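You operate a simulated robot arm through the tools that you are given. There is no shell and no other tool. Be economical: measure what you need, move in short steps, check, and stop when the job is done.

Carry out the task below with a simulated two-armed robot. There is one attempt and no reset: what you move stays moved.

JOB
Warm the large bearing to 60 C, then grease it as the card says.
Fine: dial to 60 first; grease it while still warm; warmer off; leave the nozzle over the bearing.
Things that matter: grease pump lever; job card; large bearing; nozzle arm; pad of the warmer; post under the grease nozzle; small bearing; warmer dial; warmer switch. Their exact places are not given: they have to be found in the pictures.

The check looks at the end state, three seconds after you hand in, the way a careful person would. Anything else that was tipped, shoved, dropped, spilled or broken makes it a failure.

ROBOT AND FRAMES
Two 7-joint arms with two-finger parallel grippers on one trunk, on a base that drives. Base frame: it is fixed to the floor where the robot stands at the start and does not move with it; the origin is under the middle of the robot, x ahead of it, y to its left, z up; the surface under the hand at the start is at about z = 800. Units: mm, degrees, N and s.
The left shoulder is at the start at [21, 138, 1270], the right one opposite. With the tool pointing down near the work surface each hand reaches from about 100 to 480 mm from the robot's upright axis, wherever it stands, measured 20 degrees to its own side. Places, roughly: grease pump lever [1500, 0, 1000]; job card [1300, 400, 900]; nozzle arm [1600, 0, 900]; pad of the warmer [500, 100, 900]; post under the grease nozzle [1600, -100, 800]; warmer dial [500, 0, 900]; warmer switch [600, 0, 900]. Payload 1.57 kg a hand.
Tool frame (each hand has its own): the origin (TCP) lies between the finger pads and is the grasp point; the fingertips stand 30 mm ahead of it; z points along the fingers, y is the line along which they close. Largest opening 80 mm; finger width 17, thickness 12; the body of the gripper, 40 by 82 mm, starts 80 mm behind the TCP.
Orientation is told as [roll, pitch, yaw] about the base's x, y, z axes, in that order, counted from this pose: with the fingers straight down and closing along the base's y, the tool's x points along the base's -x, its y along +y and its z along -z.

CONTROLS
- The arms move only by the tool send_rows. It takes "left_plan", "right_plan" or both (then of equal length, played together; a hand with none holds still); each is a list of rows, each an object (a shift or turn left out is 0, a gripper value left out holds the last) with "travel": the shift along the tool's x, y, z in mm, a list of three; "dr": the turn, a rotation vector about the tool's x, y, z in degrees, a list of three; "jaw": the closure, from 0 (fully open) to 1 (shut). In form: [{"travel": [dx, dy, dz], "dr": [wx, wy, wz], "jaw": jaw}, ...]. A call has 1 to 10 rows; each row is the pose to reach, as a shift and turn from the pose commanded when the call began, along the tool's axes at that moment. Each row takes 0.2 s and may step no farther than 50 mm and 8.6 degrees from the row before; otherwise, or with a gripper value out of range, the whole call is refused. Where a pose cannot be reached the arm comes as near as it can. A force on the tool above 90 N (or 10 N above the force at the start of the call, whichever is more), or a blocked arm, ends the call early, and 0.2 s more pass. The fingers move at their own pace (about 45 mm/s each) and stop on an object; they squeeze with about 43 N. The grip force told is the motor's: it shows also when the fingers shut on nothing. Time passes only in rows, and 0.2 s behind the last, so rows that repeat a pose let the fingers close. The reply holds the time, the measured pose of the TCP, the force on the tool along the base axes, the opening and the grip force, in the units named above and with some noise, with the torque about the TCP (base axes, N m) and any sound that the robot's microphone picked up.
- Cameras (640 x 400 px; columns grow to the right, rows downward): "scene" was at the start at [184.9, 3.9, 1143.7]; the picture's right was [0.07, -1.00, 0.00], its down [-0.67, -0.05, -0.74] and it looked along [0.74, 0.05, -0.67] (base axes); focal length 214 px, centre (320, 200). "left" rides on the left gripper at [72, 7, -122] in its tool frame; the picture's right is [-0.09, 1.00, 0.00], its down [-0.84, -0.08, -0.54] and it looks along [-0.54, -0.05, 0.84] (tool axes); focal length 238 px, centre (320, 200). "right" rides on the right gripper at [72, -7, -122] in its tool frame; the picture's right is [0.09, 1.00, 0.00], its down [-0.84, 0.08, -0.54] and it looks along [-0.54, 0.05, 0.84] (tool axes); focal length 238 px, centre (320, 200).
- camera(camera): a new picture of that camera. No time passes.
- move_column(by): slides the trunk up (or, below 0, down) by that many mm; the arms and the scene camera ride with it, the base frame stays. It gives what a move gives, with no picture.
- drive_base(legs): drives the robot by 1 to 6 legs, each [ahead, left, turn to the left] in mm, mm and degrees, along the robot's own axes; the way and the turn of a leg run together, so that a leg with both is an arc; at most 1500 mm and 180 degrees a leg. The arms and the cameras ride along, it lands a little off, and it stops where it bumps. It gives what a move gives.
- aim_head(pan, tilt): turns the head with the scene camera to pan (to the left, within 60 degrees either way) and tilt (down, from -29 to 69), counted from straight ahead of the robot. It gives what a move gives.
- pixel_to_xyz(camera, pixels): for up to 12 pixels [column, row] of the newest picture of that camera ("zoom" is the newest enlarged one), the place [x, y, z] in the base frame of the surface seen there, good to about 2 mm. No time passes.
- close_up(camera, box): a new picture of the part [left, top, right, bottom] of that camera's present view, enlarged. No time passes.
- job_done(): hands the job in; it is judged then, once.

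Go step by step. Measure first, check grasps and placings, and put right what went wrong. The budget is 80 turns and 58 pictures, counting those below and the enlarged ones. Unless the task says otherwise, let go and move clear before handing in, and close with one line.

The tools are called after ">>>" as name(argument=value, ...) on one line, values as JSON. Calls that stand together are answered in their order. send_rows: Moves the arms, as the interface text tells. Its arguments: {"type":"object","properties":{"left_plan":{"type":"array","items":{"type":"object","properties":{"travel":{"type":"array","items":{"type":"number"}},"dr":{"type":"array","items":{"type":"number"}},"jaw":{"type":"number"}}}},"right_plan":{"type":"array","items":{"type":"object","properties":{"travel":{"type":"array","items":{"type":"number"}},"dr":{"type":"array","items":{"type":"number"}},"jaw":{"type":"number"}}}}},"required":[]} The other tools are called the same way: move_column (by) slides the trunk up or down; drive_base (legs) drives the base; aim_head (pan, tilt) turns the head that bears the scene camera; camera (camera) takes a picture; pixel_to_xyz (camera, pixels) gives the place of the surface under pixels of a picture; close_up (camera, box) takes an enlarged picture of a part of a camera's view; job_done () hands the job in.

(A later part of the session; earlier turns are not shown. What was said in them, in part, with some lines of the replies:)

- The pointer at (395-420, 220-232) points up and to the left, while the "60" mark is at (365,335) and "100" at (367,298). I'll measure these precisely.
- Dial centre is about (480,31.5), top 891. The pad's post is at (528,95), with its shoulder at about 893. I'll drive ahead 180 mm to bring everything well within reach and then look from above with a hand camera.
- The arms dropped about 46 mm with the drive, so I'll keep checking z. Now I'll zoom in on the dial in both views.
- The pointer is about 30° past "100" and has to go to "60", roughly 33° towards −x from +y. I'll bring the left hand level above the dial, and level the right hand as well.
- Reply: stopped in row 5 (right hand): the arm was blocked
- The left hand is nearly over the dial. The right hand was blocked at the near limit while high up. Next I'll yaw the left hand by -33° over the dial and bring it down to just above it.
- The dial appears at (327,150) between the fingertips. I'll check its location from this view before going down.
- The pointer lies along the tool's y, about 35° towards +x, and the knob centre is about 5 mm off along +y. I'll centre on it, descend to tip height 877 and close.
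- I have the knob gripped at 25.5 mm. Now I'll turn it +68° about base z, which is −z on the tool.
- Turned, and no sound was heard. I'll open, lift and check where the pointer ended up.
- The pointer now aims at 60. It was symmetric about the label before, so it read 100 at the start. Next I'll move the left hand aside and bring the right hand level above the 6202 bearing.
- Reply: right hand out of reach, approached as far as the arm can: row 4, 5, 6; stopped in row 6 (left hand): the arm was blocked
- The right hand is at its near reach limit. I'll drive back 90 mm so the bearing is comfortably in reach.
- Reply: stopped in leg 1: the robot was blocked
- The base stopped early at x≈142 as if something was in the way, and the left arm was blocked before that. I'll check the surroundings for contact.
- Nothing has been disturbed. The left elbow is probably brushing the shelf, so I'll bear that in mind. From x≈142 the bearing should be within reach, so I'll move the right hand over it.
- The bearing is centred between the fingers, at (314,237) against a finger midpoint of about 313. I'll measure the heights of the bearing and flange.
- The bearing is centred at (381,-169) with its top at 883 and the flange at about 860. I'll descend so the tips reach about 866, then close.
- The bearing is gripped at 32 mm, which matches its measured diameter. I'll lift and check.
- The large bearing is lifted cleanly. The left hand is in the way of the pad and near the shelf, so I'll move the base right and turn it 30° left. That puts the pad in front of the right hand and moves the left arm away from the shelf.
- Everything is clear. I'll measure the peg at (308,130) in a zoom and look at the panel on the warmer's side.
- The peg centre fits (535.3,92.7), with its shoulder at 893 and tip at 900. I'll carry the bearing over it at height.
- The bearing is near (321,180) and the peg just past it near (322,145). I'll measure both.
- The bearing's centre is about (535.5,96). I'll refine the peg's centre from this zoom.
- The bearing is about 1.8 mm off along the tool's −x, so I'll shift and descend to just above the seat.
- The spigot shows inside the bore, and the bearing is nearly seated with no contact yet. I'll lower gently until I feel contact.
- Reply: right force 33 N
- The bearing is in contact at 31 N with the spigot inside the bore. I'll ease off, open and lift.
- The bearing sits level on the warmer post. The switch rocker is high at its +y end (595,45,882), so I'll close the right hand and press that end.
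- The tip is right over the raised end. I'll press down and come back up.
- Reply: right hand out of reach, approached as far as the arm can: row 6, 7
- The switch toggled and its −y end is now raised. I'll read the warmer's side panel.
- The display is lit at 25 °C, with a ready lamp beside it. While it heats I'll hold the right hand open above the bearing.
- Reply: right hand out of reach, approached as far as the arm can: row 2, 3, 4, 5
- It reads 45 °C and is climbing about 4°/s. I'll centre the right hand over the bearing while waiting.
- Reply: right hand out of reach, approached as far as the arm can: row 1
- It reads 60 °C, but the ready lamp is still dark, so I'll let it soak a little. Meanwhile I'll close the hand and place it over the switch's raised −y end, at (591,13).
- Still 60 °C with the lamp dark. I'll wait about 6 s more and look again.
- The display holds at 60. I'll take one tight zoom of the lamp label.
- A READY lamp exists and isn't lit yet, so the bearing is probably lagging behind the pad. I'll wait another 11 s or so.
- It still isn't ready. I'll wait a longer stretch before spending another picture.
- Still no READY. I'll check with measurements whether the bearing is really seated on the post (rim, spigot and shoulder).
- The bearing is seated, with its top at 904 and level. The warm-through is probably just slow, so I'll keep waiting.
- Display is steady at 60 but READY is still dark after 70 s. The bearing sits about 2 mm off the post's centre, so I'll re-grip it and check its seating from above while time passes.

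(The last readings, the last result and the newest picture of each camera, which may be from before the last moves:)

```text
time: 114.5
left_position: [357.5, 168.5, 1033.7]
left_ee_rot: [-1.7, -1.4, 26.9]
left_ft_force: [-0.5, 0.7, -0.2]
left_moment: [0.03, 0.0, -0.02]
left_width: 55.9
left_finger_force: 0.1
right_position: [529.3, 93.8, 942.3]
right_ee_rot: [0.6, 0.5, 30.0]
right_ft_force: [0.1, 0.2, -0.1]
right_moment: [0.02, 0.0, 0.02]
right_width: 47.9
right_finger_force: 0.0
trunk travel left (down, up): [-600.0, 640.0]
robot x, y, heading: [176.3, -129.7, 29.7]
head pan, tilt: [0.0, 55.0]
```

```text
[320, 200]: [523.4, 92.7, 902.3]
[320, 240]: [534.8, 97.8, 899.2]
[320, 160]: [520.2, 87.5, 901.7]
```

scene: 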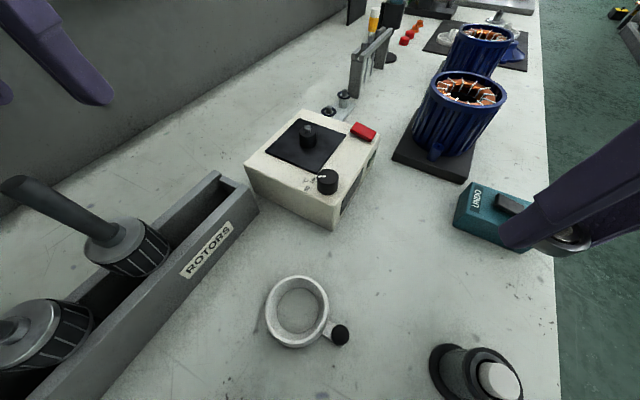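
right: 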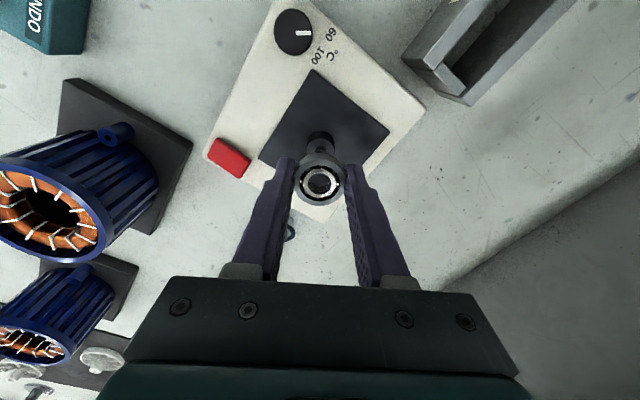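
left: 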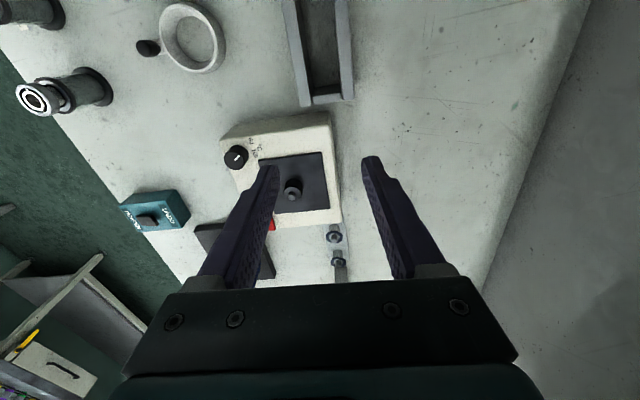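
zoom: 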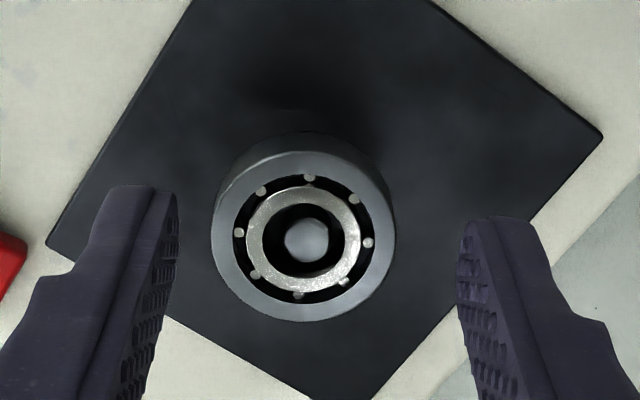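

The bearing is well centred on the spigot (305,243), so seating is fine. I'll wait once more, about 26 s, with the hand held above, and check the lamp a last time.

>>> send_rows(right_plan=[{"jaw": 0.4}, {"jaw": 0.4}, {"jaw": 0.4}, {"jaw": 0.4}, {"jaw": 0.4}, {"jaw": 0.4}, {"jaw": 0.4}, {"jaw": 0.4}, {"jaw": 0.4}, {"jaw": 0.4}])

>>> send_rows(right_plan=[{"jaw": 0.4}, {"jaw": 0.4}, {"jaw": 0.4}, {"jaw": 0.4}, {"jaw": 0.4}, {"jaw": 0.4}, {"jaw": 0.4}, {"jaw": 0.4}, {"jaw": 0.4}, {"jaw": 0.4}])

>>> send_rows(right_plan=[{"jaw": 0.4}, {"jaw": 0.4}, {"jaw": 0.4}, {"jaw": 0.4}, {"jaw": 0.4}, {"jaw": 0.4}, {"jaw": 0.4}, {"jaw": 0.4}, {"jaw": 0.4}, {"jaw": 0.4}])

>>> send_rows(right_plan=[{"jaw": 0.4}, {"jaw": 0.4}, {"jaw": 0.4}, {"jaw": 0.4}, {"jaw": 0.4}, {"jaw": 0.4}, {"jaw": 0.4}, {"jaw": 0.4}, {"jaw": 0.4}, {"jaw": 0.4}])

>>> send_rows(right_plan=[{"jaw": 0.4}, {"jaw": 0.4}, {"jaw": 0.4}, {"jaw": 0.4}, {"jaw": 0.4}, {"jaw": 0.4}, {"jaw": 0.4}, {"jaw": 0.4}, {"jaw": 0.4}, {"jaw": 0.4}])

>>> send_rows(right_plan=[{"jaw": 0.4}, {"jaw": 0.4}, {"jaw": 0.4}, {"jaw": 0.4}, {"jaw": 0.4}, {"jaw": 0.4}, {"jaw": 0.4}, {"jaw": 0.4}, {"jaw": 0.4}, {"jaw": 0.4}])

>>> send_rows(right_plan=[{"jaw": 0.4}, {"jaw": 0.4}, {"jaw": 0.4}, {"jaw": 0.4}, {"jaw": 0.4}, {"jaw": 0.4}, {"jaw": 0.4}, {"jaw": 0.4}, {"jaw": 0.4}, {"jaw": 0.4}])

>>> send_rows(right_plan=[{"jaw": 0.4}, {"jaw": 0.4}, {"jaw": 0.4}, {"jaw": 0.4}, {"jaw": 0.4}, {"jaw": 0.4}, {"jaw": 0.4}, {"jaw": 0.4}, {"jaw": 0.4}, {"jaw": 0.4}])

>>> send_rows(right_plan=[{"jaw": 0.4}, {"jaw": 0.4}, {"jaw": 0.4}, {"jaw": 0.4}, {"jaw": 0.4}, {"jaw": 0.4}, {"jaw": 0.4}, {"jaw": 0.4}, {"jaw": 0.4}, {"jaw": 0.4}])

>>> send_rows(right_plan=[{"jaw": 0.4}, {"jaw": 0.4}, {"jaw": 0.4}, {"jaw": 0.4}, {"jaw": 0.4}, {"jaw": 0.4}, {"jaw": 0.4}, {"jaw": 0.4}, {"jaw": 0.4}, {"jaw": 0.4}])

>>> send_rows(right_plan=[{"jaw": 0.4}, {"jaw": 0.4}, {"jaw": 0.4}, {"jaw": 0.4}, {"jaw": 0.4}, {"jaw": 0.4}, {"jaw": 0.4}, {"jaw": 0.4}, {"jaw": 0.4}, {"jaw": 0.4}])

>>> send_rows(right_plan=[{"jaw": 0.4}, {"jaw": 0.4}, {"jaw": 0.4}, {"jaw": 0.4}, {"jaw": 0.4}, {"jaw": 0.4}, {"jaw": 0.4}, {"jaw": 0.4}, {"jaw": 0.4}, {"jaw": 0.4}])

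>>> close_up(camera="scene", box=[330, 135, 394, 225])

```text
time: 116.7
left_position: [355.9, 168.9, 1035.3]
left_ee_rot: [-1.7, -1.6, 27.1]
left_ft_force: [0.6, -0.7, -0.3]
left_moment: [-0.03, -0.03, 0.01]
left_width: 55.7
left_finger_force: 0.1
right_position: [529.9, 94.0, 942.1]
right_ee_rot: [0.7, 0.5, 30.1]
right_ft_force: [-0.3, 0.3, -0.8]
right_moment: [0.01, -0.01, -0.01]
right_width: 47.6
right_finger_force: 0.0
trunk travel left (down, up): [-600.0, 640.0]
robot x, y, heading: [178.5, -126.1, 29.6]
head pan, tilt: [0.0, 55.0]
```

```text
time: 118.9
left_position: [357.6, 167.9, 1034.1]
left_ee_rot: [-1.8, -1.5, 27.0]
left_ft_force: [0.1, 0.4, 0.1]
left_moment: [-0.01, 0.02, -0.01]
left_width: 56.1
left_finger_force: 0.0
right_position: [528.9, 93.0, 941.1]
right_ee_rot: [0.7, 0.5, 30.2]
right_ft_force: [-0.3, -0.3, -0.4]
right_moment: [0.01, 0.01, 0.04]
right_width: 48.0
right_finger_force: 0.1
trunk travel left (down, up): [-600.0, 640.0]
robot x, y, heading: [180.6, -129.8, 29.5]
head pan, tilt: [0.0, 55.0]
```

```text
time: 121.1
left_position: [356.7, 168.2, 1033.3]
left_ee_rot: [-1.7, -1.4, 26.9]
left_ft_force: [0.2, 0.3, 0.4]
left_moment: [0.02, -0.01, 0.01]
left_width: 56.2
left_finger_force: 0.1
right_position: [529.8, 93.1, 943.3]
right_ee_rot: [0.7, 0.5, 30.1]
right_ft_force: [-0.6, -0.2, 0.4]
right_moment: [0.01, 0.01, 0.01]
right_width: 48.1
right_finger_force: 0.0
trunk travel left (down, up): [-600.0, 640.0]
robot x, y, heading: [181.6, -125.4, 29.7]
head pan, tilt: [0.0, 55.0]
```

```text
time: 123.3
left_position: [356.2, 168.4, 1034.6]
left_ee_rot: [-1.7, -1.5, 27.0]
left_ft_force: [0.2, -0.2, -0.1]
left_moment: [0.01, 0.0, -0.01]
left_width: 55.8
left_finger_force: 0.1
right_position: [529.1, 91.9, 941.8]
right_ee_rot: [0.7, 0.5, 30.2]
right_ft_force: [0.5, 0.0, -0.2]
right_moment: [0.0, 0.0, 0.01]
right_width: 47.8
right_finger_force: 0.0
trunk travel left (down, up): [-600.0, 640.0]
robot x, y, heading: [184.7, -123.3, 29.5]
head pan, tilt: [0.0, 55.0]
```

```text
time: 125.5
left_position: [356.4, 169.1, 1033.7]
left_ee_rot: [-1.7, -1.5, 26.9]
left_ft_force: [0.0, 0.0, -0.1]
left_moment: [0.0, 0.02, -0.01]
left_width: 55.9
left_finger_force: 0.1
right_position: [530.1, 93.5, 941.7]
right_ee_rot: [0.6, 0.5, 30.1]
right_ft_force: [0.5, -0.1, -0.7]
right_moment: [0.0, -0.01, -0.01]
right_width: 48.1
right_finger_force: 0.1
trunk travel left (down, up): [-600.0, 640.0]
robot x, y, heading: [182.0, -125.0, 29.7]
head pan, tilt: [0.0, 55.0]
```

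```text
time: 127.7
left_position: [356.4, 169.0, 1033.9]
left_ee_rot: [-1.7, -1.5, 27.0]
left_ft_force: [-0.8, 0.4, -0.5]
left_moment: [0.0, 0.01, 0.02]
left_width: 56.0
left_finger_force: 0.0
right_position: [529.3, 92.9, 942.5]
right_ee_rot: [0.6, 0.5, 30.1]
right_ft_force: [-0.7, -0.1, 0.6]
right_moment: [0.01, 0.04, -0.02]
right_width: 48.1
right_finger_force: 0.1
trunk travel left (down, up): [-600.0, 640.0]
robot x, y, heading: [183.7, -123.3, 29.4]
head pan, tilt: [0.0, 55.0]
```

```text
time: 129.9
left_position: [357.3, 168.8, 1034.1]
left_ee_rot: [-1.6, -1.6, 27.1]
left_ft_force: [0.0, 0.6, 0.1]
left_moment: [-0.04, 0.0, 0.01]
left_width: 55.8
left_finger_force: 0.1
right_position: [530.0, 93.4, 942.7]
right_ee_rot: [0.6, 0.5, 30.1]
right_ft_force: [-1.1, -0.8, 0.1]
right_moment: [-0.01, -0.05, 0.0]
right_width: 47.7
right_finger_force: 0.1
trunk travel left (down, up): [-600.0, 640.0]
robot x, y, heading: [181.2, -127.8, 29.6]
head pan, tilt: [0.0, 55.0]
```

```text
time: 132.1
left_position: [357.8, 169.3, 1033.4]
left_ee_rot: [-1.7, -1.5, 27.0]
left_ft_force: [0.0, 0.2, -0.2]
left_moment: [-0.01, -0.01, 0.01]
left_width: 56.0
left_finger_force: 0.0
right_position: [529.4, 93.0, 942.6]
right_ee_rot: [0.6, 0.4, 30.1]
right_ft_force: [0.2, -0.1, 0.6]
right_moment: [-0.01, 0.01, 0.01]
right_width: 48.1
right_finger_force: 0.1
trunk travel left (down, up): [-600.0, 640.0]
robot x, y, heading: [180.6, -125.6, 29.5]
head pan, tilt: [0.0, 55.0]
```

```text
time: 134.3
left_position: [356.4, 167.6, 1033.5]
left_ee_rot: [-1.6, -1.5, 27.0]
left_ft_force: [-0.3, -0.1, -0.3]
left_moment: [0.0, 0.04, -0.05]
left_width: 55.9
left_finger_force: 0.0
right_position: [528.4, 94.2, 942.6]
right_ee_rot: [0.6, 0.5, 30.1]
right_ft_force: [-0.8, 0.4, 0.0]
right_moment: [0.03, 0.03, -0.02]
right_width: 48.0
right_finger_force: 0.0
trunk travel left (down, up): [-600.0, 640.0]
robot x, y, heading: [181.5, -126.8, 29.7]
head pan, tilt: [0.0, 55.0]
```

```text
time: 136.5
left_position: [357.7, 168.5, 1034.9]
left_ee_rot: [-1.7, -1.5, 27.0]
left_ft_force: [-0.5, -1.2, -0.1]
left_moment: [-0.02, 0.02, 0.03]
left_width: 55.9
left_finger_force: 0.0
right_position: [528.3, 93.5, 941.4]
right_ee_rot: [0.5, 0.6, 30.1]
right_ft_force: [0.2, -0.6, 0.7]
right_moment: [0.02, 0.01, 0.0]
right_width: 48.0
right_finger_force: 0.0
trunk travel left (down, up): [-600.0, 640.0]
robot x, y, heading: [181.7, -125.2, 29.4]
head pan, tilt: [0.0, 55.0]
```

```text
time: 138.7
left_position: [358.0, 169.4, 1034.0]
left_ee_rot: [-1.7, -1.5, 27.0]
left_ft_force: [-0.3, 0.1, -0.3]
left_moment: [0.0, 0.01, 0.01]
left_width: 56.2
left_finger_force: 0.1
right_position: [529.3, 93.8, 942.3]
right_ee_rot: [0.6, 0.5, 30.2]
right_ft_force: [-0.2, 0.5, 1.0]
right_moment: [-0.02, -0.03, -0.01]
right_width: 48.1
right_finger_force: 0.0
trunk travel left (down, up): [-600.0, 640.0]
robot x, y, heading: [184.1, -123.1, 29.6]
head pan, tilt: [0.0, 55.0]
```

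```text
time: 140.9
left_position: [357.1, 168.3, 1034.0]
left_ee_rot: [-1.7, -1.6, 27.0]
left_ft_force: [-0.2, -0.1, 0.1]
left_moment: [0.0, 0.03, 0.01]
left_width: 56.1
left_finger_force: 0.1
right_position: [529.4, 93.5, 942.7]
right_ee_rot: [0.6, 0.5, 30.1]
right_ft_force: [0.0, 1.1, 0.4]
right_moment: [-0.01, 0.01, 0.03]
right_width: 47.8
right_finger_force: 0.1
trunk travel left (down, up): [-600.0, 640.0]
robot x, y, heading: [177.3, -125.9, 29.6]
head pan, tilt: [0.0, 55.0]
```

```text
4.44 times, centred on (362, 180) of scene
```

zoom: 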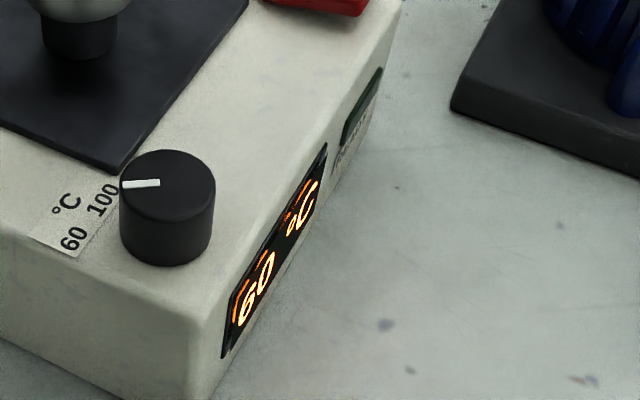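

The READY lamp stays dark after 100 s at a steady 60 °C. I have no way to confirm the bearing's own temperature, so I'm relying on the display and the long soak. Now I'll press the switch's −y end to turn the warmer off, then go and pick the bearing up.

>>> send_rows(right_plan=[{"travel": [0, 0, -30], "jaw": 1}, {"travel": [-5, -34, -30]}, {"travel": [-10, -68, -30]}, {"travel": [-15.8, -102, -30]}, {"travel": [-15.8, -102, 0]}, {"travel": [-15.8, -102, 20]}, {"travel": [-15.8, -102, 31]}, {"travel": [-15.8, -102, 37]}, {"travel": [-15.8, -102, 37]}, {"travel": [-15.8, -102, 0]}])

>>> close_up(camera="scene", box=[310, 100, 406, 220])

```text
time: 143.1
left_position: [357.1, 168.1, 1033.0]
left_ee_rot: [-1.7, -1.4, 27.1]
left_ft_force: [0.2, -0.3, -0.3]
left_moment: [-0.04, -0.02, -0.03]
left_width: 56.2
left_finger_force: 0.1
right_position: [595.4, 9.3, 945.2]
right_ee_rot: [0.6, 0.6, 30.1]
right_ft_force: [0.2, -0.1, 0.4]
right_moment: [0.0, -0.02, -0.01]
right_width: 0.0
right_finger_force: 21.7
trunk travel left (down, up): [-600.0, 640.0]
robot x, y, heading: [181.2, -120.3, 29.5]
head pan, tilt: [0.0, 55.0]
```

```text
3.33 times, centred on (358, 160) of scene
```

zoom: 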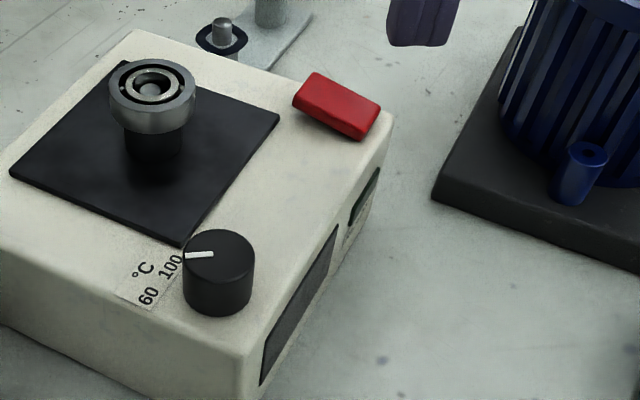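

The warmer is off, with the display blank and the rocker back. Now I'll re-grip the bearing.

>>> send_rows(right_plan=[{"travel": [0, 0, -27], "jaw": 0.4}, {"travel": [5, 35, -27]}, {"travel": [10, 70, -27]}, {"travel": [14.1, 103.7, -27]}, {"travel": [14.1, 103.7, -20]}, {"travel": [14.1, 103.7, 10]}, {"travel": [14.1, 103.7, 28]}, {"travel": [14.1, 103.7, 28], "jaw": 0.8}, {"travel": [14.1, 103.7, 28], "jaw": 0.8}, {"travel": [14.1, 103.7, 28], "jaw": 0.8}])

>>> send_rows(right_plan=[{"travel": [0, 0, 0]}, {"travel": [0, 0, -15]}, {"travel": [0, 0, -40]}, {"travel": [30, 0, -60]}])

```text
time: 145.3
left_position: [357.4, 169.2, 1034.8]
left_ee_rot: [-1.6, -1.5, 27.1]
left_ft_force: [0.2, 0.1, 0.9]
left_moment: [0.03, 0.04, 0.01]
left_width: 55.8
left_finger_force: 0.1
right_position: [531.4, 94.1, 913.5]
right_ee_rot: [0.6, 0.5, 30.1]
right_ft_force: [0.1, 0.1, -1.0]
right_moment: [-0.02, 0.0, -0.01]
right_width: 32.5
right_finger_force: 31.8
trunk travel left (down, up): [-600.0, 640.0]
robot x, y, heading: [181.6, -127.7, 29.3]
head pan, tilt: [0.0, 55.0]
```

```text
time: 146.3
left_position: [357.3, 168.3, 1033.1]
left_ee_rot: [-1.8, -1.4, 27.0]
left_ft_force: [0.1, -0.5, -0.3]
left_moment: [0.0, -0.08, 0.03]
left_width: 56.1
left_finger_force: 0.1
right_position: [511.8, 77.4, 974.3]
right_ee_rot: [0.3, 0.3, 29.7]
right_ft_force: [-0.4, -0.6, -0.5]
right_moment: [0.02, -0.01, 0.03]
right_width: 32.0
right_finger_force: 40.7
trunk travel left (down, up): [-600.0, 640.0]
robot x, y, heading: [181.1, -125.9, 29.6]
head pan, tilt: [0.0, 55.0]
```

The bearing is gripped and lifted. To avoid the stators I'll raise the trunk and drive along the aisle side in two diagonal legs to the grease station, then look.

>>> move_column(by=150)

>>> drive_base(legs=[[0, 0, -29.6], [465, -400, 0], [465, 465, 0]])

>>> aim_head(pan=0, tilt=50)

>>> camera(camera="scene")

```text
time: 148.1
left_position: [356.9, 167.7, 1183.6]
left_ee_rot: [-1.7, -1.5, 27.0]
left_ft_force: [0.7, 0.0, 0.8]
left_moment: [-0.01, 0.01, -0.02]
left_width: 55.8
left_finger_force: 0.1
right_position: [510.3, 78.6, 1123.5]
right_ee_rot: [0.5, 0.3, 29.8]
right_ft_force: [0.9, -0.2, -0.4]
right_moment: [0.0, 0.01, -0.02]
right_width: 31.9
right_finger_force: 40.4
trunk travel left (down, up): [-750.0, 490.0]
robot x, y, heading: [181.4, -121.3, 29.5]
head pan, tilt: [0.0, 55.0]
```

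```text
time: 156.3
left_position: [1405.3, 108.0, 1183.7]
left_ee_rot: [-1.7, -1.4, -2.0]
left_ft_force: [0.2, -0.4, -1.0]
left_moment: [-0.03, -0.01, 0.0]
left_width: 56.1
left_finger_force: 0.0
right_position: [1495.3, -43.6, 1123.4]
right_ee_rot: [0.4, 0.4, 1.0]
right_ft_force: [0.1, -0.6, -0.4]
right_moment: [-0.01, -0.03, -0.01]
right_width: 32.4
right_finger_force: 40.7
trunk travel left (down, up): [-750.0, 490.0]
robot x, y, heading: [1109.3, -63.2, 0.5]
head pan, tilt: [0.0, 55.0]
```

```text
time: 156.9
left_position: [1404.9, 108.5, 1183.7]
left_ee_rot: [-1.5, -1.4, -1.9]
left_ft_force: [1.0, -0.2, 0.8]
left_moment: [0.0, 0.0, -0.01]
left_width: 56.1
left_finger_force: 0.1
right_position: [1496.7, -45.1, 1123.3]
right_ee_rot: [0.3, 0.2, 0.7]
right_ft_force: [0.3, -0.8, -0.2]
right_moment: [0.0, -0.02, 0.01]
right_width: 31.8
right_finger_force: 40.5
trunk travel left (down, up): [-750.0, 490.0]
robot x, y, heading: [1110.1, -61.1, 0.7]
head pan, tilt: [0.0, 50.0]
```

```text
6 pictures are left
```

scene: 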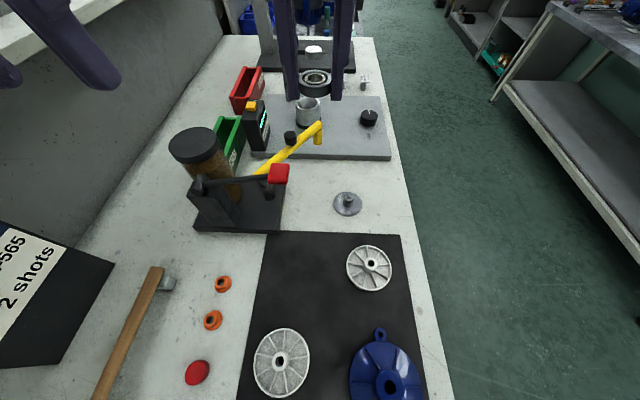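

The view shows the post at (347,200), the yellow nozzle arm from its pivot at about (262,170) to the nozzle at (319,130) with a black knob at (291,136), and the pump lever with its red grip at (278,173). I'll measure them.

>>> pixel_to_xyz(camera="scene", pixels=[[348, 194], [348, 200], [342, 204], [353, 204], [347, 213], [278, 172], [200, 183], [291, 134], [318, 126], [319, 142], [262, 169], [290, 150]])

>>> close_up(camera="scene", box=[182, 110, 374, 230])

>>> pixel_to_xyz(camera="zoom", pixels=[[552, 280], [552, 300], [535, 305], [572, 305], [552, 325], [250, 205], [320, 190], [270, 170], [470, 65], [365, 85], [265, 200], [60, 240]])

```text
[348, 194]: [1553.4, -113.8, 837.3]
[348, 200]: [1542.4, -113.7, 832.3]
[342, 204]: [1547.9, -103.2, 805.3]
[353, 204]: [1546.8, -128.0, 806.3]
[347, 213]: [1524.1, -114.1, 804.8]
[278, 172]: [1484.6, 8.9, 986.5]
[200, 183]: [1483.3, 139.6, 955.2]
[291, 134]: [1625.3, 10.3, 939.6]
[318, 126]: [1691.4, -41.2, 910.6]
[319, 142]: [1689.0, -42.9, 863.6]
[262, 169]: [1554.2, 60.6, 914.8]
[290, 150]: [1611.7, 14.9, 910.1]
```

```text
3.33 times, centred on (278, 170) of scene
```

zoom: 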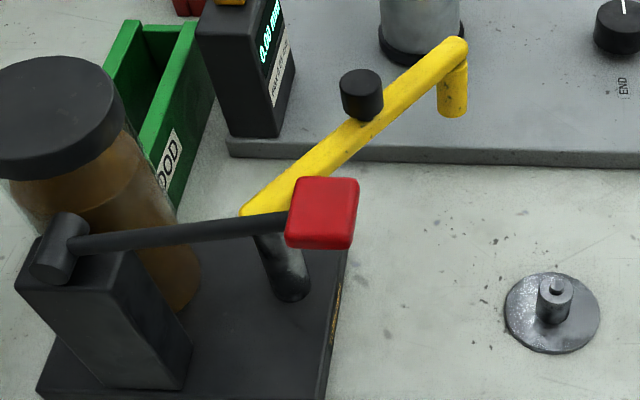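

```text
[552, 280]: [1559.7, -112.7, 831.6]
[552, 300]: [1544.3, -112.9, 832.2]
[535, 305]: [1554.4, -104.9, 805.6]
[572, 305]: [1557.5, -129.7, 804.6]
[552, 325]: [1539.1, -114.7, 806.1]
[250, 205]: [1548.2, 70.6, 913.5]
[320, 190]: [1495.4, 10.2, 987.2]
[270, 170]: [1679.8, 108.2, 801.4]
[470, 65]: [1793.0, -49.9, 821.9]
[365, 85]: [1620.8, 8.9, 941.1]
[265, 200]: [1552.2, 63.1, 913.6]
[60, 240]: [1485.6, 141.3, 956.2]
```

Measured: post at (1552,-114) with its shoulder at 832. The pivot is at about (1547,66), the nozzle at (1690,-42), the knob at (1623,10,940) and the lever grip at (1488,9,987). Nozzle and post are both 180 mm from the pivot. I'll drive 110 mm closer.

>>> drive_base(legs=[[110, 0, -0.6]])

```text
time: 158.1
left_position: [1516.0, 104.8, 1184.6]
left_ee_rot: [-1.7, -1.5, -2.7]
left_ft_force: [-0.1, -0.4, 0.3]
left_moment: [0.01, 0.0, -0.03]
left_width: 56.2
left_finger_force: 0.0
right_position: [1606.1, -49.4, 1122.8]
right_ee_rot: [0.2, 0.2, 0.0]
right_ft_force: [0.6, -0.1, -0.5]
right_moment: [-0.04, 0.02, -0.02]
right_width: 32.1
right_finger_force: 40.2
trunk travel left (down, up): [-750.0, 490.0]
robot x, y, heading: [1215.6, -64.0, -0.3]
head pan, tilt: [0.0, 50.0]
```

I'll bring the left hand, closed, over the lever grip and the right hand over the post, then lower the trunk.

>>> send_rows(left_plan=[{"travel": [8, -33, 0], "dr": [-1.7, 1.5, -2.7], "jaw": 1}, {"travel": [16, -66, 0], "dr": [-1.7, 1.5, -2.7]}, {"travel": [23.4, -97, 0], "dr": [-1.7, 1.5, -2.7]}], right_plan=[{"travel": [20, -30, 0]}, {"travel": [40, -55, 0]}, {"travel": [56.4, -64, 0]}])

>>> move_column(by=-120)

```text
time: 158.9
left_position: [1487.5, 9.4, 1187.4]
left_ee_rot: [-0.1, 0.1, 0.1]
left_ft_force: [-0.1, -0.3, 0.5]
left_moment: [0.01, 0.0, 0.01]
left_width: 0.1
left_finger_force: 7.6
right_position: [1608.1, -53.3, 1124.3]
right_ee_rot: [0.1, 0.1, -0.2]
right_ft_force: [-0.3, 0.4, -1.2]
right_moment: [-0.02, 0.0, -0.02]
right_width: 32.2
right_finger_force: 41.0
right hand out of reach, approached as far as the arm can: row 1, 2, 3
trunk travel left (down, up): [-750.0, 490.0]
robot x, y, heading: [1216.8, -62.2, -0.2]
head pan, tilt: [0.0, 50.0]
```

```text
time: 160.4
left_position: [1486.3, 8.7, 1067.9]
left_ee_rot: [-0.2, 0.0, 0.2]
left_ft_force: [-0.5, 0.4, -0.1]
left_moment: [0.0, 0.0, -0.02]
left_width: 0.1
left_finger_force: 21.7
right_position: [1608.4, -53.4, 1003.6]
right_ee_rot: [0.2, 0.1, -0.1]
right_ft_force: [0.4, 0.8, -0.4]
right_moment: [0.0, 0.02, -0.01]
right_width: 32.0
right_finger_force: 40.3
trunk travel left (down, up): [-630.0, 610.0]
robot x, y, heading: [1221.9, -65.7, 0.4]
head pan, tilt: [0.0, 50.0]
```

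The right hand couldn't shift while high up. Now that it's lower, I'll try again, moving sideways and down together.

>>> send_rows(right_plan=[{"travel": [0, -30, 5]}, {"travel": [20, -58, 10]}, {"travel": [40, -60, 30]}, {"travel": [58, -60, 50]}, {"travel": [58, -60, 80]}, {"travel": [58, -60, 95]}, {"travel": [58, -60, 95]}])

>>> camera(camera="right")

```text
time: 162.0
left_position: [1487.9, 9.2, 1069.1]
left_ee_rot: [-0.1, 0.1, 0.0]
left_ft_force: [0.1, 0.1, 0.3]
left_moment: [0.0, -0.02, -0.01]
left_width: 0.1
left_finger_force: 21.3
right_position: [1549.7, -110.4, 909.4]
right_ee_rot: [0.2, 0.1, 0.0]
right_ft_force: [-0.2, -1.1, -0.2]
right_moment: [0.02, 0.0, 0.01]
right_width: 32.0
right_finger_force: 40.0
trunk travel left (down, up): [-630.0, 610.0]
robot x, y, heading: [1217.2, -59.2, -0.1]
head pan, tilt: [0.0, 50.0]
```

```text
4 pictures are left
```

right: 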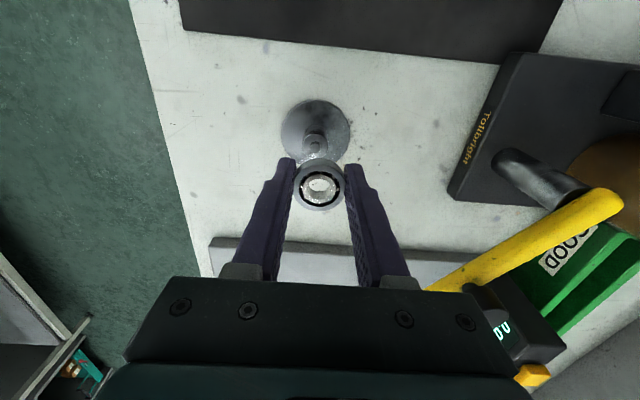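

The post's spigot shows at about (315,141), just past the bearing at (321,186). I'll measure both for alignment.

>>> pixel_to_xyz(camera="right", pixels=[[304, 186], [338, 186], [321, 169], [320, 206], [315, 137], [315, 141], [315, 145], [310, 140], [320, 140], [305, 143], [326, 143], [315, 149]])

```text
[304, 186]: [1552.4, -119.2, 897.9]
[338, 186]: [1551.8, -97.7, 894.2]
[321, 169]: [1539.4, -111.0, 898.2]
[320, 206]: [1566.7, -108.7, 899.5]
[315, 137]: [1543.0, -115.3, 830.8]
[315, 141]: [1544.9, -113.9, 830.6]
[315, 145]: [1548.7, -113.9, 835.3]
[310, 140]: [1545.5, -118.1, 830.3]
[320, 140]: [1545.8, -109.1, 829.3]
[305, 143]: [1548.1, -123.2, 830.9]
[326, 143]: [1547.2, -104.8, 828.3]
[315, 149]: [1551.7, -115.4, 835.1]
```

The bearing is about 4 mm too far along +y and 1.3 mm along +x. I'll correct and lower to the seat.

>>> send_rows(right_plan=[{"travel": [1.3, -4, 0]}, {"travel": [1.3, -4, 20]}, {"travel": [1.3, -4, 40]}, {"travel": [1.3, -4, 50]}, {"travel": [1.3, -4, 54]}, {"travel": [1.3, -4, 57]}, {"travel": [1.3, -4, 57]}])

```text
time: 163.6
left_position: [1487.7, 9.7, 1067.7]
left_ee_rot: [-0.1, 0.1, 0.1]
left_ft_force: [-0.1, -0.7, -0.5]
left_moment: [0.0, 0.0, -0.02]
left_width: 0.0
left_finger_force: 21.6
right_position: [1546.4, -112.5, 851.6]
right_ee_rot: [0.3, 0.3, 0.0]
right_ft_force: [0.5, -0.4, 0.0]
right_moment: [0.0, 0.0, -0.02]
right_width: 32.0
right_finger_force: 40.5
trunk travel left (down, up): [-630.0, 610.0]
robot x, y, heading: [1219.4, -64.5, -0.2]
head pan, tilt: [0.0, 50.0]
```

>>> send_rows(right_plan=[{"travel": [0, 0, 1.5]}, {"travel": [0, 0, 3]}, {"travel": [0, 0, 3]}])

>>> close_up(camera="right", box=[256, 120, 384, 220])

>>> pixel_to_xyz(camera="zoom", pixels=[[320, 180], [320, 270], [320, 280], [322, 330], [250, 270], [390, 270]])

```text
time: 164.4
left_position: [1486.7, 9.6, 1068.2]
left_ee_rot: [-0.2, 0.1, 0.2]
left_ft_force: [-0.2, 0.0, -0.2]
left_moment: [-0.03, -0.04, -0.01]
left_width: 0.2
left_finger_force: 21.2
right_position: [1546.2, -114.4, 850.4]
right_ee_rot: [0.4, 0.1, 0.1]
right_ft_force: [-8.8, -0.8, 26.8]
right_moment: [-0.07, 0.25, 0.0]
right_width: 32.1
right_finger_force: 39.9
trunk travel left (down, up): [-630.0, 610.0]
robot x, y, heading: [1217.9, -64.5, 0.2]
head pan, tilt: [0.0, 50.0]
```

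```text
4.00 times, centred on (320, 170) of right
```

zoom: 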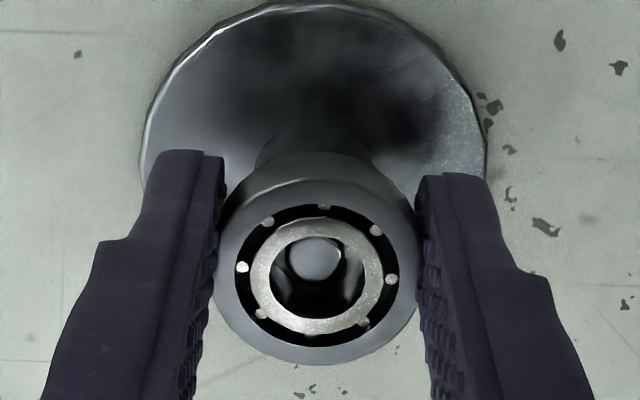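

```text
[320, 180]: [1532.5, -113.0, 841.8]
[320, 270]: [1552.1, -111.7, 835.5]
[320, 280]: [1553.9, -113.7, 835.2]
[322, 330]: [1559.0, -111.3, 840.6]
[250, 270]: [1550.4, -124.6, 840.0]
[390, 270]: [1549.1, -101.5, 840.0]
```

The bearing is seated on the post, with its top at 842 and the spigot in the bore. I'll release it, lift, move the left hand aside to leave room for swinging the nozzle, and measure the canister height.

>>> send_rows(right_plan=[{"travel": [0, 0, -1]}, {"travel": [0, 0, -1], "jaw": 0.4}, {"travel": [0, 0, -1], "jaw": 0.4}, {"travel": [0, 0, -20]}, {"travel": [0, 0, -60]}, {"travel": [0, 0, -100]}, {"travel": [-10, 0, -135]}], left_plan=[{"travel": [0, 0, -20]}, {"travel": [0, 20, -30]}, {"travel": [0, 45, -30]}, {"travel": [0, 70, -30]}, {"travel": [0, 95, -30]}, {"travel": [0, 110, -30]}, {"travel": [0, 110, -30]}])

>>> pixel_to_xyz(camera="scene", pixels=[[193, 140], [291, 131], [284, 137], [298, 137], [291, 141], [308, 135], [291, 146], [270, 167], [285, 167], [271, 183], [285, 183]])

```text
time: 166.0
left_position: [1480.8, 119.0, 1088.0]
left_ee_rot: [0.7, 2.0, -0.7]
left_ft_force: [0.5, 0.2, 0.2]
left_moment: [-0.03, 0.02, 0.0]
left_width: 0.1
left_finger_force: 21.1
right_position: [1557.4, -114.6, 985.2]
right_ee_rot: [0.2, 0.2, -0.1]
right_ft_force: [0.1, 0.1, 0.2]
right_moment: [-0.02, 0.01, 0.01]
right_width: 48.0
right_finger_force: 0.0
trunk travel left (down, up): [-630.0, 610.0]
robot x, y, heading: [1215.8, -60.7, 0.1]
head pan, tilt: [0.0, 50.0]
```

```text
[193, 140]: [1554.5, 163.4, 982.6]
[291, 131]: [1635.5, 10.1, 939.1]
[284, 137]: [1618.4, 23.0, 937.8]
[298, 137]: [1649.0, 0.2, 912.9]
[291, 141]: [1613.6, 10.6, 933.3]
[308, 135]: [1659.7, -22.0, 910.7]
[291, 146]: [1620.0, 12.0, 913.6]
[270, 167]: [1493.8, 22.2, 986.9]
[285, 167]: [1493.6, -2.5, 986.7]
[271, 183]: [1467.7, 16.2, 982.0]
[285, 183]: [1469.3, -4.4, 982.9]
```

The bearing is released. The knob is at (1625,11), top 939. I'll bring the right hand over the knob with yaw +25° so the swing ends near −28°.

>>> send_rows(right_plan=[{"travel": [-17, 32, 0], "dr": [0, 0, -6]}, {"travel": [-34, 64, 0], "dr": [0, 0, -12]}, {"travel": [-51, 96, 0], "dr": [0, 0, -19]}, {"travel": [-67.6, 125.6, 0], "dr": [0, 0, -25]}, {"travel": [-67.6, 125.6, 5], "dr": [0, 0, -25]}, {"travel": [-67.6, 125.6, 5], "dr": [0, 0, -25]}])

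```text
time: 167.4
left_position: [1481.5, 120.1, 1087.5]
left_ee_rot: [0.8, 2.2, -0.4]
left_ft_force: [0.1, -0.3, -0.3]
left_moment: [0.02, -0.03, -0.04]
left_width: 0.0
left_finger_force: 21.6
right_position: [1616.9, -9.0, 982.9]
right_ee_rot: [0.4, 0.0, 25.1]
right_ft_force: [-0.2, 0.4, -0.3]
right_moment: [-0.01, 0.01, 0.0]
right_width: 48.1
right_finger_force: 0.0
right hand out of reach, approached as far as the arm can: row 4, 5, 6
trunk travel left (down, up): [-630.0, 610.0]
robot x, y, heading: [1220.7, -63.0, 0.1]
head pan, tilt: [0.0, 50.0]
```

The hand is short by about (8,20), so I'll nudge the base ahead and left a little.

>>> drive_base(legs=[[15, 30, 0]])

```text
time: 168.3
left_position: [1496.8, 151.4, 1089.2]
left_ee_rot: [0.8, 1.9, -0.2]
left_ft_force: [0.7, -0.5, -0.2]
left_moment: [0.03, 0.01, 0.01]
left_width: 0.0
left_finger_force: 21.0
right_position: [1632.1, 21.2, 982.3]
right_ee_rot: [0.2, 0.1, 25.0]
right_ft_force: [-0.7, 0.1, -0.7]
right_moment: [0.02, 0.0, -0.01]
right_width: 47.9
right_finger_force: 0.0
trunk travel left (down, up): [-630.0, 610.0]
robot x, y, heading: [1236.6, -37.1, -0.0]
head pan, tilt: [0.0, 50.0]
```

I'll hold one step to see where the commanded pose stands.

>>> send_rows(right_plan=[{"travel": [0, 0, 0]}, {"travel": [0, 0, 0]}])

```text
time: 168.9
left_position: [1497.2, 150.2, 1088.0]
left_ee_rot: [0.8, 2.3, -0.2]
left_ft_force: [0.5, -0.2, 0.4]
left_moment: [0.01, 0.0, -0.01]
left_width: 0.0
left_finger_force: 21.3
right_position: [1632.0, 20.1, 982.1]
right_ee_rot: [0.3, 0.1, 24.8]
right_ft_force: [-0.6, 0.2, -0.1]
right_moment: [0.0, -0.02, -0.02]
right_width: 48.2
right_finger_force: 0.1
trunk travel left (down, up): [-630.0, 610.0]
robot x, y, heading: [1232.0, -33.1, -0.1]
head pan, tilt: [0.0, 50.0]
```

>>> send_rows(right_plan=[{"travel": [12.6, -4.6, 0]}, {"travel": [12.6, -4.6, 0]}, {"travel": [12.6, -4.6, 0]}])

>>> close_up(camera="right", box=[240, 100, 400, 220])

>>> pixel_to_xyz(camera="zoom", pixels=[[320, 200], [320, 240], [320, 160], [280, 200], [360, 200], [300, 220], [340, 180]])

```text
time: 169.7
left_position: [1496.2, 151.2, 1089.0]
left_ee_rot: [0.8, 2.3, -0.2]
left_ft_force: [0.0, -0.2, -1.0]
left_moment: [0.0, -0.04, -0.04]
left_width: 0.0
left_finger_force: 21.2
right_position: [1621.1, 10.3, 981.7]
right_ee_rot: [0.4, 0.1, 24.9]
right_ft_force: [-0.1, -0.4, 0.0]
right_moment: [0.02, 0.02, 0.0]
right_width: 47.9
right_finger_force: 0.1
trunk travel left (down, up): [-630.0, 610.0]
robot x, y, heading: [1231.3, -35.7, 0.1]
head pan, tilt: [0.0, 50.0]
```

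```text
3.33 times, centred on (320, 160) of right
```

zoom: 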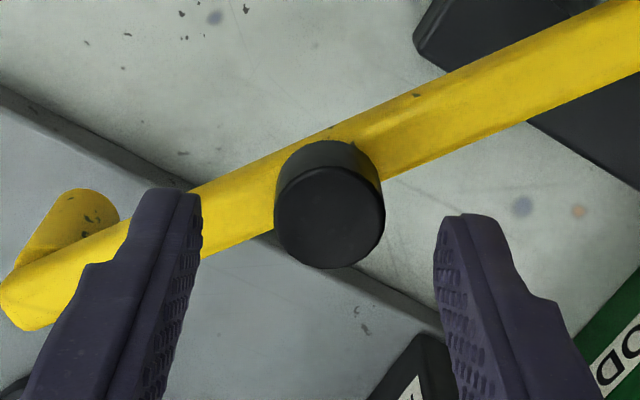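

```text
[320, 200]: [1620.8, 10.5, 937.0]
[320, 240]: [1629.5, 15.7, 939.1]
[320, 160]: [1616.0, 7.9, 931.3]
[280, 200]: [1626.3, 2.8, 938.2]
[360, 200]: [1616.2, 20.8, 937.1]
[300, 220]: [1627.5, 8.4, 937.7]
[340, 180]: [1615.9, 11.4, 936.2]
```

The knob at (330,217) is well centred between the fingers. I'll descend 27 mm and close on it.

>>> send_rows(right_plan=[{"travel": [0, 2, 10]}, {"travel": [0, 2, 20]}, {"travel": [0, 2, 27]}, {"travel": [0, 2, 27], "jaw": 0.85}, {"travel": [0, 2, 27], "jaw": 0.85}, {"travel": [0, 2, 27], "jaw": 0.85}, {"travel": [0, 2, 27], "jaw": 0.85}])

```text
time: 171.3
left_position: [1495.7, 151.5, 1088.2]
left_ee_rot: [0.8, 2.3, -0.2]
left_ft_force: [0.1, 0.1, -0.1]
left_moment: [0.02, 0.0, -0.02]
left_width: 0.0
left_finger_force: 21.3
right_position: [1621.8, 13.6, 955.3]
right_ee_rot: [0.3, 0.1, 24.9]
right_ft_force: [-0.1, 1.4, -2.6]
right_moment: [0.05, -0.19, -0.05]
right_width: 25.0
right_finger_force: 36.9
trunk travel left (down, up): [-630.0, 610.0]
robot x, y, heading: [1236.3, -33.8, -0.0]
head pan, tilt: [0.0, 50.0]
```

The knob is gripped at 25 mm. I'll swing the arm about 52.5° along its arc, turning the hand with it.

>>> send_rows(right_plan=[{"travel": [10.7, -5.05, 0], "dr": [0, 0, 7.5]}, {"travel": [22.0, -8.7, 0], "dr": [0, 0, 15]}, {"travel": [33.7, -10.8, 0], "dr": [0, 0, 22.5]}, {"travel": [45.6, -11.3, 0], "dr": [0, 0, 30]}, {"travel": [57.4, -10.3, 0], "dr": [0, 0, 37.5]}, {"travel": [69.1, -7.8, 0], "dr": [0, 0, 45]}, {"travel": [80.2, -3.8, 0], "dr": [0, 0, 52.5]}, {"travel": [80.2, -3.8, 0], "dr": [0, 0, 52.5]}])

```text
time: 173.1
left_position: [1497.1, 152.4, 1088.7]
left_ee_rot: [1.0, 2.3, -0.1]
left_ft_force: [0.6, -0.5, 1.2]
left_moment: [0.01, 0.03, 0.01]
left_width: 0.0
left_finger_force: 21.3
right_position: [1549.1, -21.6, 954.8]
right_ee_rot: [0.3, 0.3, -27.5]
right_ft_force: [-2.9, 11.5, 0.2]
right_moment: [-0.17, -0.86, 0.19]
right_width: 25.0
right_finger_force: 36.7
trunk travel left (down, up): [-630.0, 610.0]
robot x, y, heading: [1229.8, -35.1, 0.1]
head pan, tilt: [0.0, 50.0]
```

The arm swung through. I'll release the knob, lift, move the right hand aside, and take a picture of the alignment.

>>> send_rows(right_plan=[{"jaw": 0.5}, {"jaw": 0.5}, {"travel": [0, 0, -20], "jaw": 0.5}, {"travel": [0, 0, -50]}, {"travel": [-20, -40, -60]}, {"travel": [-40, -75, -60]}, {"travel": [-60, -110, -60]}, {"travel": [-69, -133, -60]}, {"travel": [-69, -133, -60]}])

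>>> aim_head(pan=-10, tilt=60)

>>> camera(camera="scene")

```text
time: 175.1
left_position: [1497.2, 150.6, 1087.4]
left_ee_rot: [0.9, 2.1, -0.2]
left_ft_force: [0.7, -0.1, -0.6]
left_moment: [-0.03, 0.0, -0.03]
left_width: 0.0
left_finger_force: 21.4
right_position: [1553.2, -176.7, 1011.2]
right_ee_rot: [0.0, 0.2, -27.4]
right_ft_force: [-0.1, 0.1, -0.4]
right_moment: [0.01, 0.01, -0.01]
right_width: 40.1
right_finger_force: 0.0
trunk travel left (down, up): [-630.0, 610.0]
robot x, y, heading: [1234.6, -32.7, -0.0]
head pan, tilt: [0.0, 50.0]
```

```text
time: 175.8
left_position: [1497.0, 150.3, 1088.3]
left_ee_rot: [0.8, 2.3, -0.2]
left_ft_force: [-0.1, -0.7, 0.7]
left_moment: [0.04, -0.03, 0.01]
left_width: 0.0
left_finger_force: 20.7
right_position: [1550.9, -177.1, 1010.8]
right_ee_rot: [0.1, 0.3, -27.6]
right_ft_force: [0.4, 0.2, -0.4]
right_moment: [-0.02, -0.01, 0.01]
right_width: 40.0
right_finger_force: 0.0
trunk travel left (down, up): [-630.0, 610.0]
robot x, y, heading: [1230.8, -29.8, -0.3]
head pan, tilt: [-10.0, 60.0]
```

```text
1 pictures are left
```

scene: 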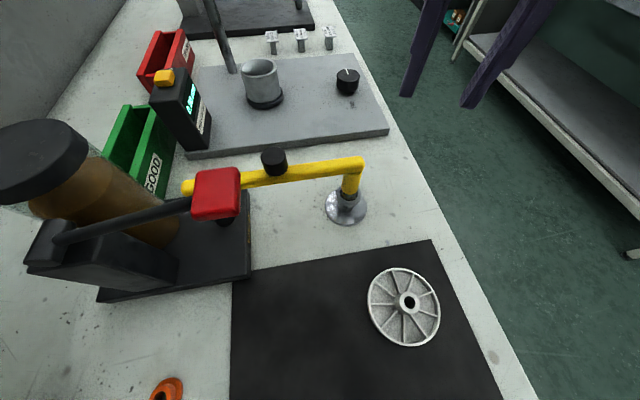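

The nozzle stands at (350,190), above the bearing at (347,200). I'll measure the alignment and the lever grip precisely.

>>> pixel_to_xyz(camera="scene", pixels=[[344, 182], [356, 182], [350, 188], [350, 162], [361, 163], [340, 199], [356, 201], [347, 207], [215, 172], [217, 190], [190, 188], [200, 205]])

>>> pixel_to_xyz(camera="scene", pixels=[[197, 175], [238, 172], [195, 210], [235, 207], [216, 195], [188, 180], [272, 158], [350, 194], [337, 195], [357, 197], [345, 203], [352, 203]])

```text
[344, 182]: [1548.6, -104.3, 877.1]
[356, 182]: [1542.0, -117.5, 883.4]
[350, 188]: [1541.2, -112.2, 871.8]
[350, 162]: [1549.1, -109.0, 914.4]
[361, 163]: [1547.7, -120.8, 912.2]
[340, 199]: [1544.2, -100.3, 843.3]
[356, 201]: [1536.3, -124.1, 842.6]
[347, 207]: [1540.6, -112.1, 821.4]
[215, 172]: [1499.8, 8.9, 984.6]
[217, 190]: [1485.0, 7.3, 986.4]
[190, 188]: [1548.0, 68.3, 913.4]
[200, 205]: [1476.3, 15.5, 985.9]
```

```text
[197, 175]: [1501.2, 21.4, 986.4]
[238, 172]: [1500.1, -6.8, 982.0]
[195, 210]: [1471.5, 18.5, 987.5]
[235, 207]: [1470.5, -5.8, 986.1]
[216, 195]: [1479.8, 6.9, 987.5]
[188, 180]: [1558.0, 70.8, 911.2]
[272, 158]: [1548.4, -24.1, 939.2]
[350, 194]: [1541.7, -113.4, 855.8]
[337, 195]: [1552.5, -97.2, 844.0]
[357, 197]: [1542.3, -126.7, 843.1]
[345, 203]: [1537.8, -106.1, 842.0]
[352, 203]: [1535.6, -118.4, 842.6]
```

The nozzle axis at about (1550,-112) is over the bearing centre at about (1551,-113). Lever grip centre is (1486,7,987). I'll move the closed left fist over the grip.

>>> send_rows(left_plan=[{"travel": [3, -40, 0], "dr": [0, -2, 0], "jaw": 1}, {"travel": [6, -80, 0], "dr": [0, -2, 0]}, {"travel": [9, -120, 0], "dr": [0, -2, 0]}, {"travel": [11, -144, 20], "dr": [0, -2, 0]}, {"travel": [11, -144, 50], "dr": [0, -2, 0]}, {"travel": [11, -144, 50], "dr": [0, -2, 0]}])

```text
time: 177.0
left_position: [1490.6, 1.6, 1049.7]
left_ee_rot: [-0.4, -0.2, 0.9]
left_ft_force: [7.3, -6.2, 12.1]
left_moment: [0.82, 2.1, 0.61]
left_width: 0.2
left_finger_force: 21.3
right_position: [1550.6, -176.9, 1011.6]
right_ee_rot: [0.1, 0.2, -27.6]
right_ft_force: [0.8, 0.7, -0.1]
right_moment: [0.0, 0.02, 0.01]
right_width: 40.1
right_finger_force: 0.1
trunk travel left (down, up): [-630.0, 610.0]
robot x, y, heading: [1235.4, -33.2, 0.1]
head pan, tilt: [-10.0, 60.0]
stopped in row 6 (left hand): the force on the tool passed its limit at 132 N (the readings are from after the stop); the commanded pose is now the measured one
```

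The left hand hit something at 132 N, though its tips at 1020 are above the lever. Most likely its camera mount touched the head. I'll pull the hand forward and away, then move the base back and right so the lever sits farther from the body.

>>> send_rows(left_plan=[{"travel": [-15, 10, -5]}, {"travel": [-35, 30, -10]}, {"travel": [-35, 30, -10]}])

>>> drive_base(legs=[[-40, -30, 0]])

```text
time: 177.8
left_position: [1526.2, 29.8, 1060.6]
left_ee_rot: [-0.3, -0.1, 0.7]
left_ft_force: [-0.3, -0.3, -0.3]
left_moment: [0.02, 0.0, 0.03]
left_width: 0.0
left_finger_force: 21.5
right_position: [1551.9, -176.1, 1011.2]
right_ee_rot: [0.1, 0.4, -27.6]
right_ft_force: [0.5, -0.3, -0.5]
right_moment: [0.0, 0.0, 0.02]
right_width: 39.7
right_finger_force: 0.1
trunk travel left (down, up): [-630.0, 610.0]
robot x, y, heading: [1231.5, -33.5, -0.0]
head pan, tilt: [-10.0, 60.0]
```

```text
time: 178.7
left_position: [1486.5, -0.7, 1060.1]
left_ee_rot: [-0.3, -0.1, 0.7]
left_ft_force: [0.4, 0.0, -0.3]
left_moment: [-0.06, 0.0, 0.03]
left_width: 0.0
left_finger_force: 21.5
right_position: [1512.3, -206.6, 1011.7]
right_ee_rot: [0.1, 0.2, -27.6]
right_ft_force: [-1.0, -0.1, -0.9]
right_moment: [0.01, 0.03, 0.01]
right_width: 39.8
right_finger_force: 0.1
trunk travel left (down, up): [-630.0, 610.0]
robot x, y, heading: [1192.8, -63.5, -0.1]
head pan, tilt: [-10.0, 60.0]
```

It's free of contact. Now I'll press down: contact is expected at TCP about 1017, and I'll go to 970 in steps.

>>> send_rows(left_plan=[{"travel": [0, 7, 20]}, {"travel": [0, 7, 38]}, {"travel": [0, 7, 48]}, {"travel": [0, 7, 58]}, {"travel": [0, 7, 68]}, {"travel": [0, 7, 78]}, {"travel": [0, 7, 88]}, {"travel": [0, 7, 88]}])

```text
time: 180.5
left_position: [1486.9, 5.5, 972.0]
left_ee_rot: [-0.4, -0.3, 0.7]
left_ft_force: [3.4, -4.4, 3.3]
left_moment: [-0.11, -0.12, 0.0]
left_width: 0.0
left_finger_force: 21.2
right_position: [1513.0, -207.2, 1011.8]
right_ee_rot: [0.2, 0.2, -27.6]
right_ft_force: [-0.1, -0.5, 0.3]
right_moment: [-0.01, 0.0, 0.04]
right_width: 39.9
right_finger_force: 0.0
trunk travel left (down, up): [-630.0, 610.0]
robot x, y, heading: [1193.2, -63.0, -0.1]
head pan, tilt: [-10.0, 60.0]
```

The lever is moving under a light load of 3–4 N. I'll go further down to find the end of the stroke.

>>> send_rows(left_plan=[{"travel": [0, 0, 8]}, {"travel": [0, 0, 16]}, {"travel": [0, 0, 24]}, {"travel": [0, 0, 32]}, {"travel": [0, 0, 32]}])

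```text
time: 181.1
left_position: [1487.4, 7.2, 968.8]
left_ee_rot: [-0.8, -0.4, 0.2]
left_ft_force: [-14.9, 4.9, 51.5]
left_moment: [0.69, 0.5, 0.17]
left_width: 0.0
left_finger_force: 21.5
right_position: [1511.2, -204.5, 1010.4]
right_ee_rot: [0.2, 0.2, -27.7]
right_ft_force: [0.2, -0.3, 0.5]
right_moment: [0.01, 0.02, -0.01]
right_width: 39.9
right_finger_force: 0.0
trunk travel left (down, up): [-630.0, 610.0]
robot x, y, heading: [1192.3, -60.3, 0.2]
head pan, tilt: [-10.0, 60.0]
stopped in row 2 (left hand): the force on the tool passed its limit at 103 N (the readings are from after the stop); the commanded pose is now the measured one
```

That's a hard stop at TCP about 969, so one full stroke is done. I'll raise the hand, then press to mid-height and check by force whether the lever came back.

>>> send_rows(left_plan=[{"travel": [0, 0, -15]}, {"travel": [0, 0, -30]}, {"travel": [0, 0, -45]}, {"travel": [0, 0, -62]}, {"travel": [0, 0, -62]}, {"travel": [0, 0, -62]}])

>>> pixel_to_xyz(camera="scene", pixels=[[216, 195]])

```text
time: 182.5
left_position: [1486.4, 4.5, 1026.5]
left_ee_rot: [-0.7, -0.3, 0.3]
left_ft_force: [0.3, -0.3, 0.2]
left_moment: [0.0, 0.0, 0.0]
left_width: 0.1
left_finger_force: 20.9
right_position: [1512.8, -205.3, 1011.3]
right_ee_rot: [0.1, 0.3, -27.6]
right_ft_force: [0.2, 0.1, -0.1]
right_moment: [-0.02, -0.02, 0.01]
right_width: 40.3
right_finger_force: 0.1
trunk travel left (down, up): [-630.0, 610.0]
robot x, y, heading: [1189.4, -62.7, -0.0]
head pan, tilt: [-10.0, 60.0]
```

```text
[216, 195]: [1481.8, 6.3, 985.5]
```

>>> send_rows(left_plan=[{"travel": [0, 0, 10]}, {"travel": [0, 0, 20]}, {"travel": [0, 0, 26]}, {"travel": [0, 0, 26]}])

```text
time: 183.5
left_position: [1487.2, 5.7, 1001.8]
left_ee_rot: [-0.8, -0.3, 0.5]
left_ft_force: [0.6, -2.6, 3.4]
left_moment: [-0.06, 0.0, 0.02]
left_width: 0.1
left_finger_force: 21.3
right_position: [1512.6, -206.5, 1011.2]
right_ee_rot: [0.2, 0.2, -27.6]
right_ft_force: [-0.5, 0.5, 0.2]
right_moment: [0.03, 0.01, -0.02]
right_width: 40.1
right_finger_force: 0.1
trunk travel left (down, up): [-630.0, 610.0]
robot x, y, heading: [1194.9, -59.7, 0.2]
head pan, tilt: [-10.0, 60.0]
```

The force of 3.4 N at 1002 shows the lever sprang back. I'll complete the second stroke down to the stop, then raise.

>>> send_rows(left_plan=[{"travel": [0, 0, 9]}, {"travel": [0, 0, 18]}, {"travel": [0, 0, 26]}, {"travel": [0, 0, 31]}, {"travel": [0, 0, 35]}, {"travel": [0, 0, 37]}, {"travel": [0, 0, 37]}])

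>>> send_rows(left_plan=[{"travel": [0, 0, -15]}, {"travel": [0, 0, -30]}, {"travel": [0, 0, -45]}, {"travel": [0, 0, -70]}, {"travel": [0, 0, -85]}, {"travel": [-30, 0, -100]}, {"travel": [-30, 40, -110]}, {"travel": [-30, 80, -110]}, {"travel": [-30, 110, -110]}])

```text
time: 185.1
left_position: [1487.6, 5.8, 966.5]
left_ee_rot: [-1.0, -0.4, 0.1]
left_ft_force: [-21.9, 1.0, 77.5]
left_moment: [0.8, 0.69, 0.23]
left_width: 0.0
left_finger_force: 21.2
right_position: [1512.0, -204.7, 1012.8]
right_ee_rot: [0.1, 0.3, -27.6]
right_ft_force: [0.0, 0.7, 0.7]
right_moment: [-0.01, 0.0, 0.0]
right_width: 40.0
right_finger_force: 0.0
trunk travel left (down, up): [-630.0, 610.0]
robot x, y, heading: [1189.8, -63.8, -0.2]
head pan, tilt: [-10.0, 60.0]
```

```text
time: 187.1
left_position: [1513.1, 115.5, 1072.3]
left_ee_rot: [-0.7, -0.3, 0.1]
left_ft_force: [0.0, 0.3, -0.1]
left_moment: [0.03, 0.03, 0.03]
left_width: 0.0
left_finger_force: 21.4
right_position: [1510.9, -204.9, 1011.7]
right_ee_rot: [0.1, 0.2, -27.7]
right_ft_force: [-0.9, -0.3, -0.7]
right_moment: [-0.01, 0.01, 0.02]
right_width: 39.8
right_finger_force: 0.0
trunk travel left (down, up): [-630.0, 610.0]
robot x, y, heading: [1190.8, -67.0, 0.3]
head pan, tilt: [-10.0, 60.0]
```

Two full strokes are done. I'll use the last picture to check the nozzle, bearing and lever.

>>> close_up(camera="scene", box=[160, 100, 400, 250])

```text
2.67 times, centred on (280, 175) of scene
```

zoom: 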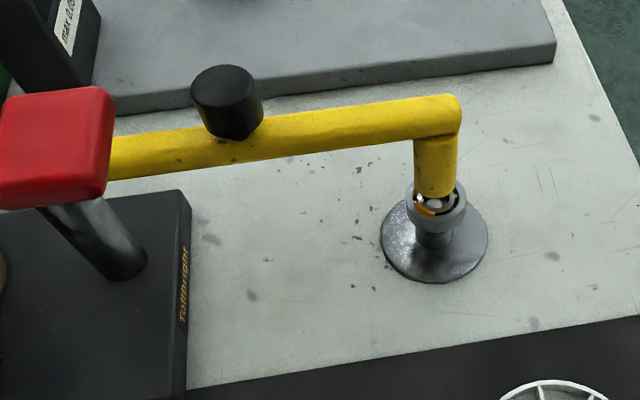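

The picture shows amber grease in the bearing, the nozzle still over it and the lever back up. The bench is clean, the hands are clear and the warmer is off, so I'm handing in.

>>> job_done()

```text
The job is handed in.
```

I handed the job in with the 6202 bearing warmed, given 2 shots of grease, and left under the nozzle with the warmer off. The display held at 60 °C for about 100 s, but the READY lamp never lit, so I couldn't confirm the bearing's own temperature.
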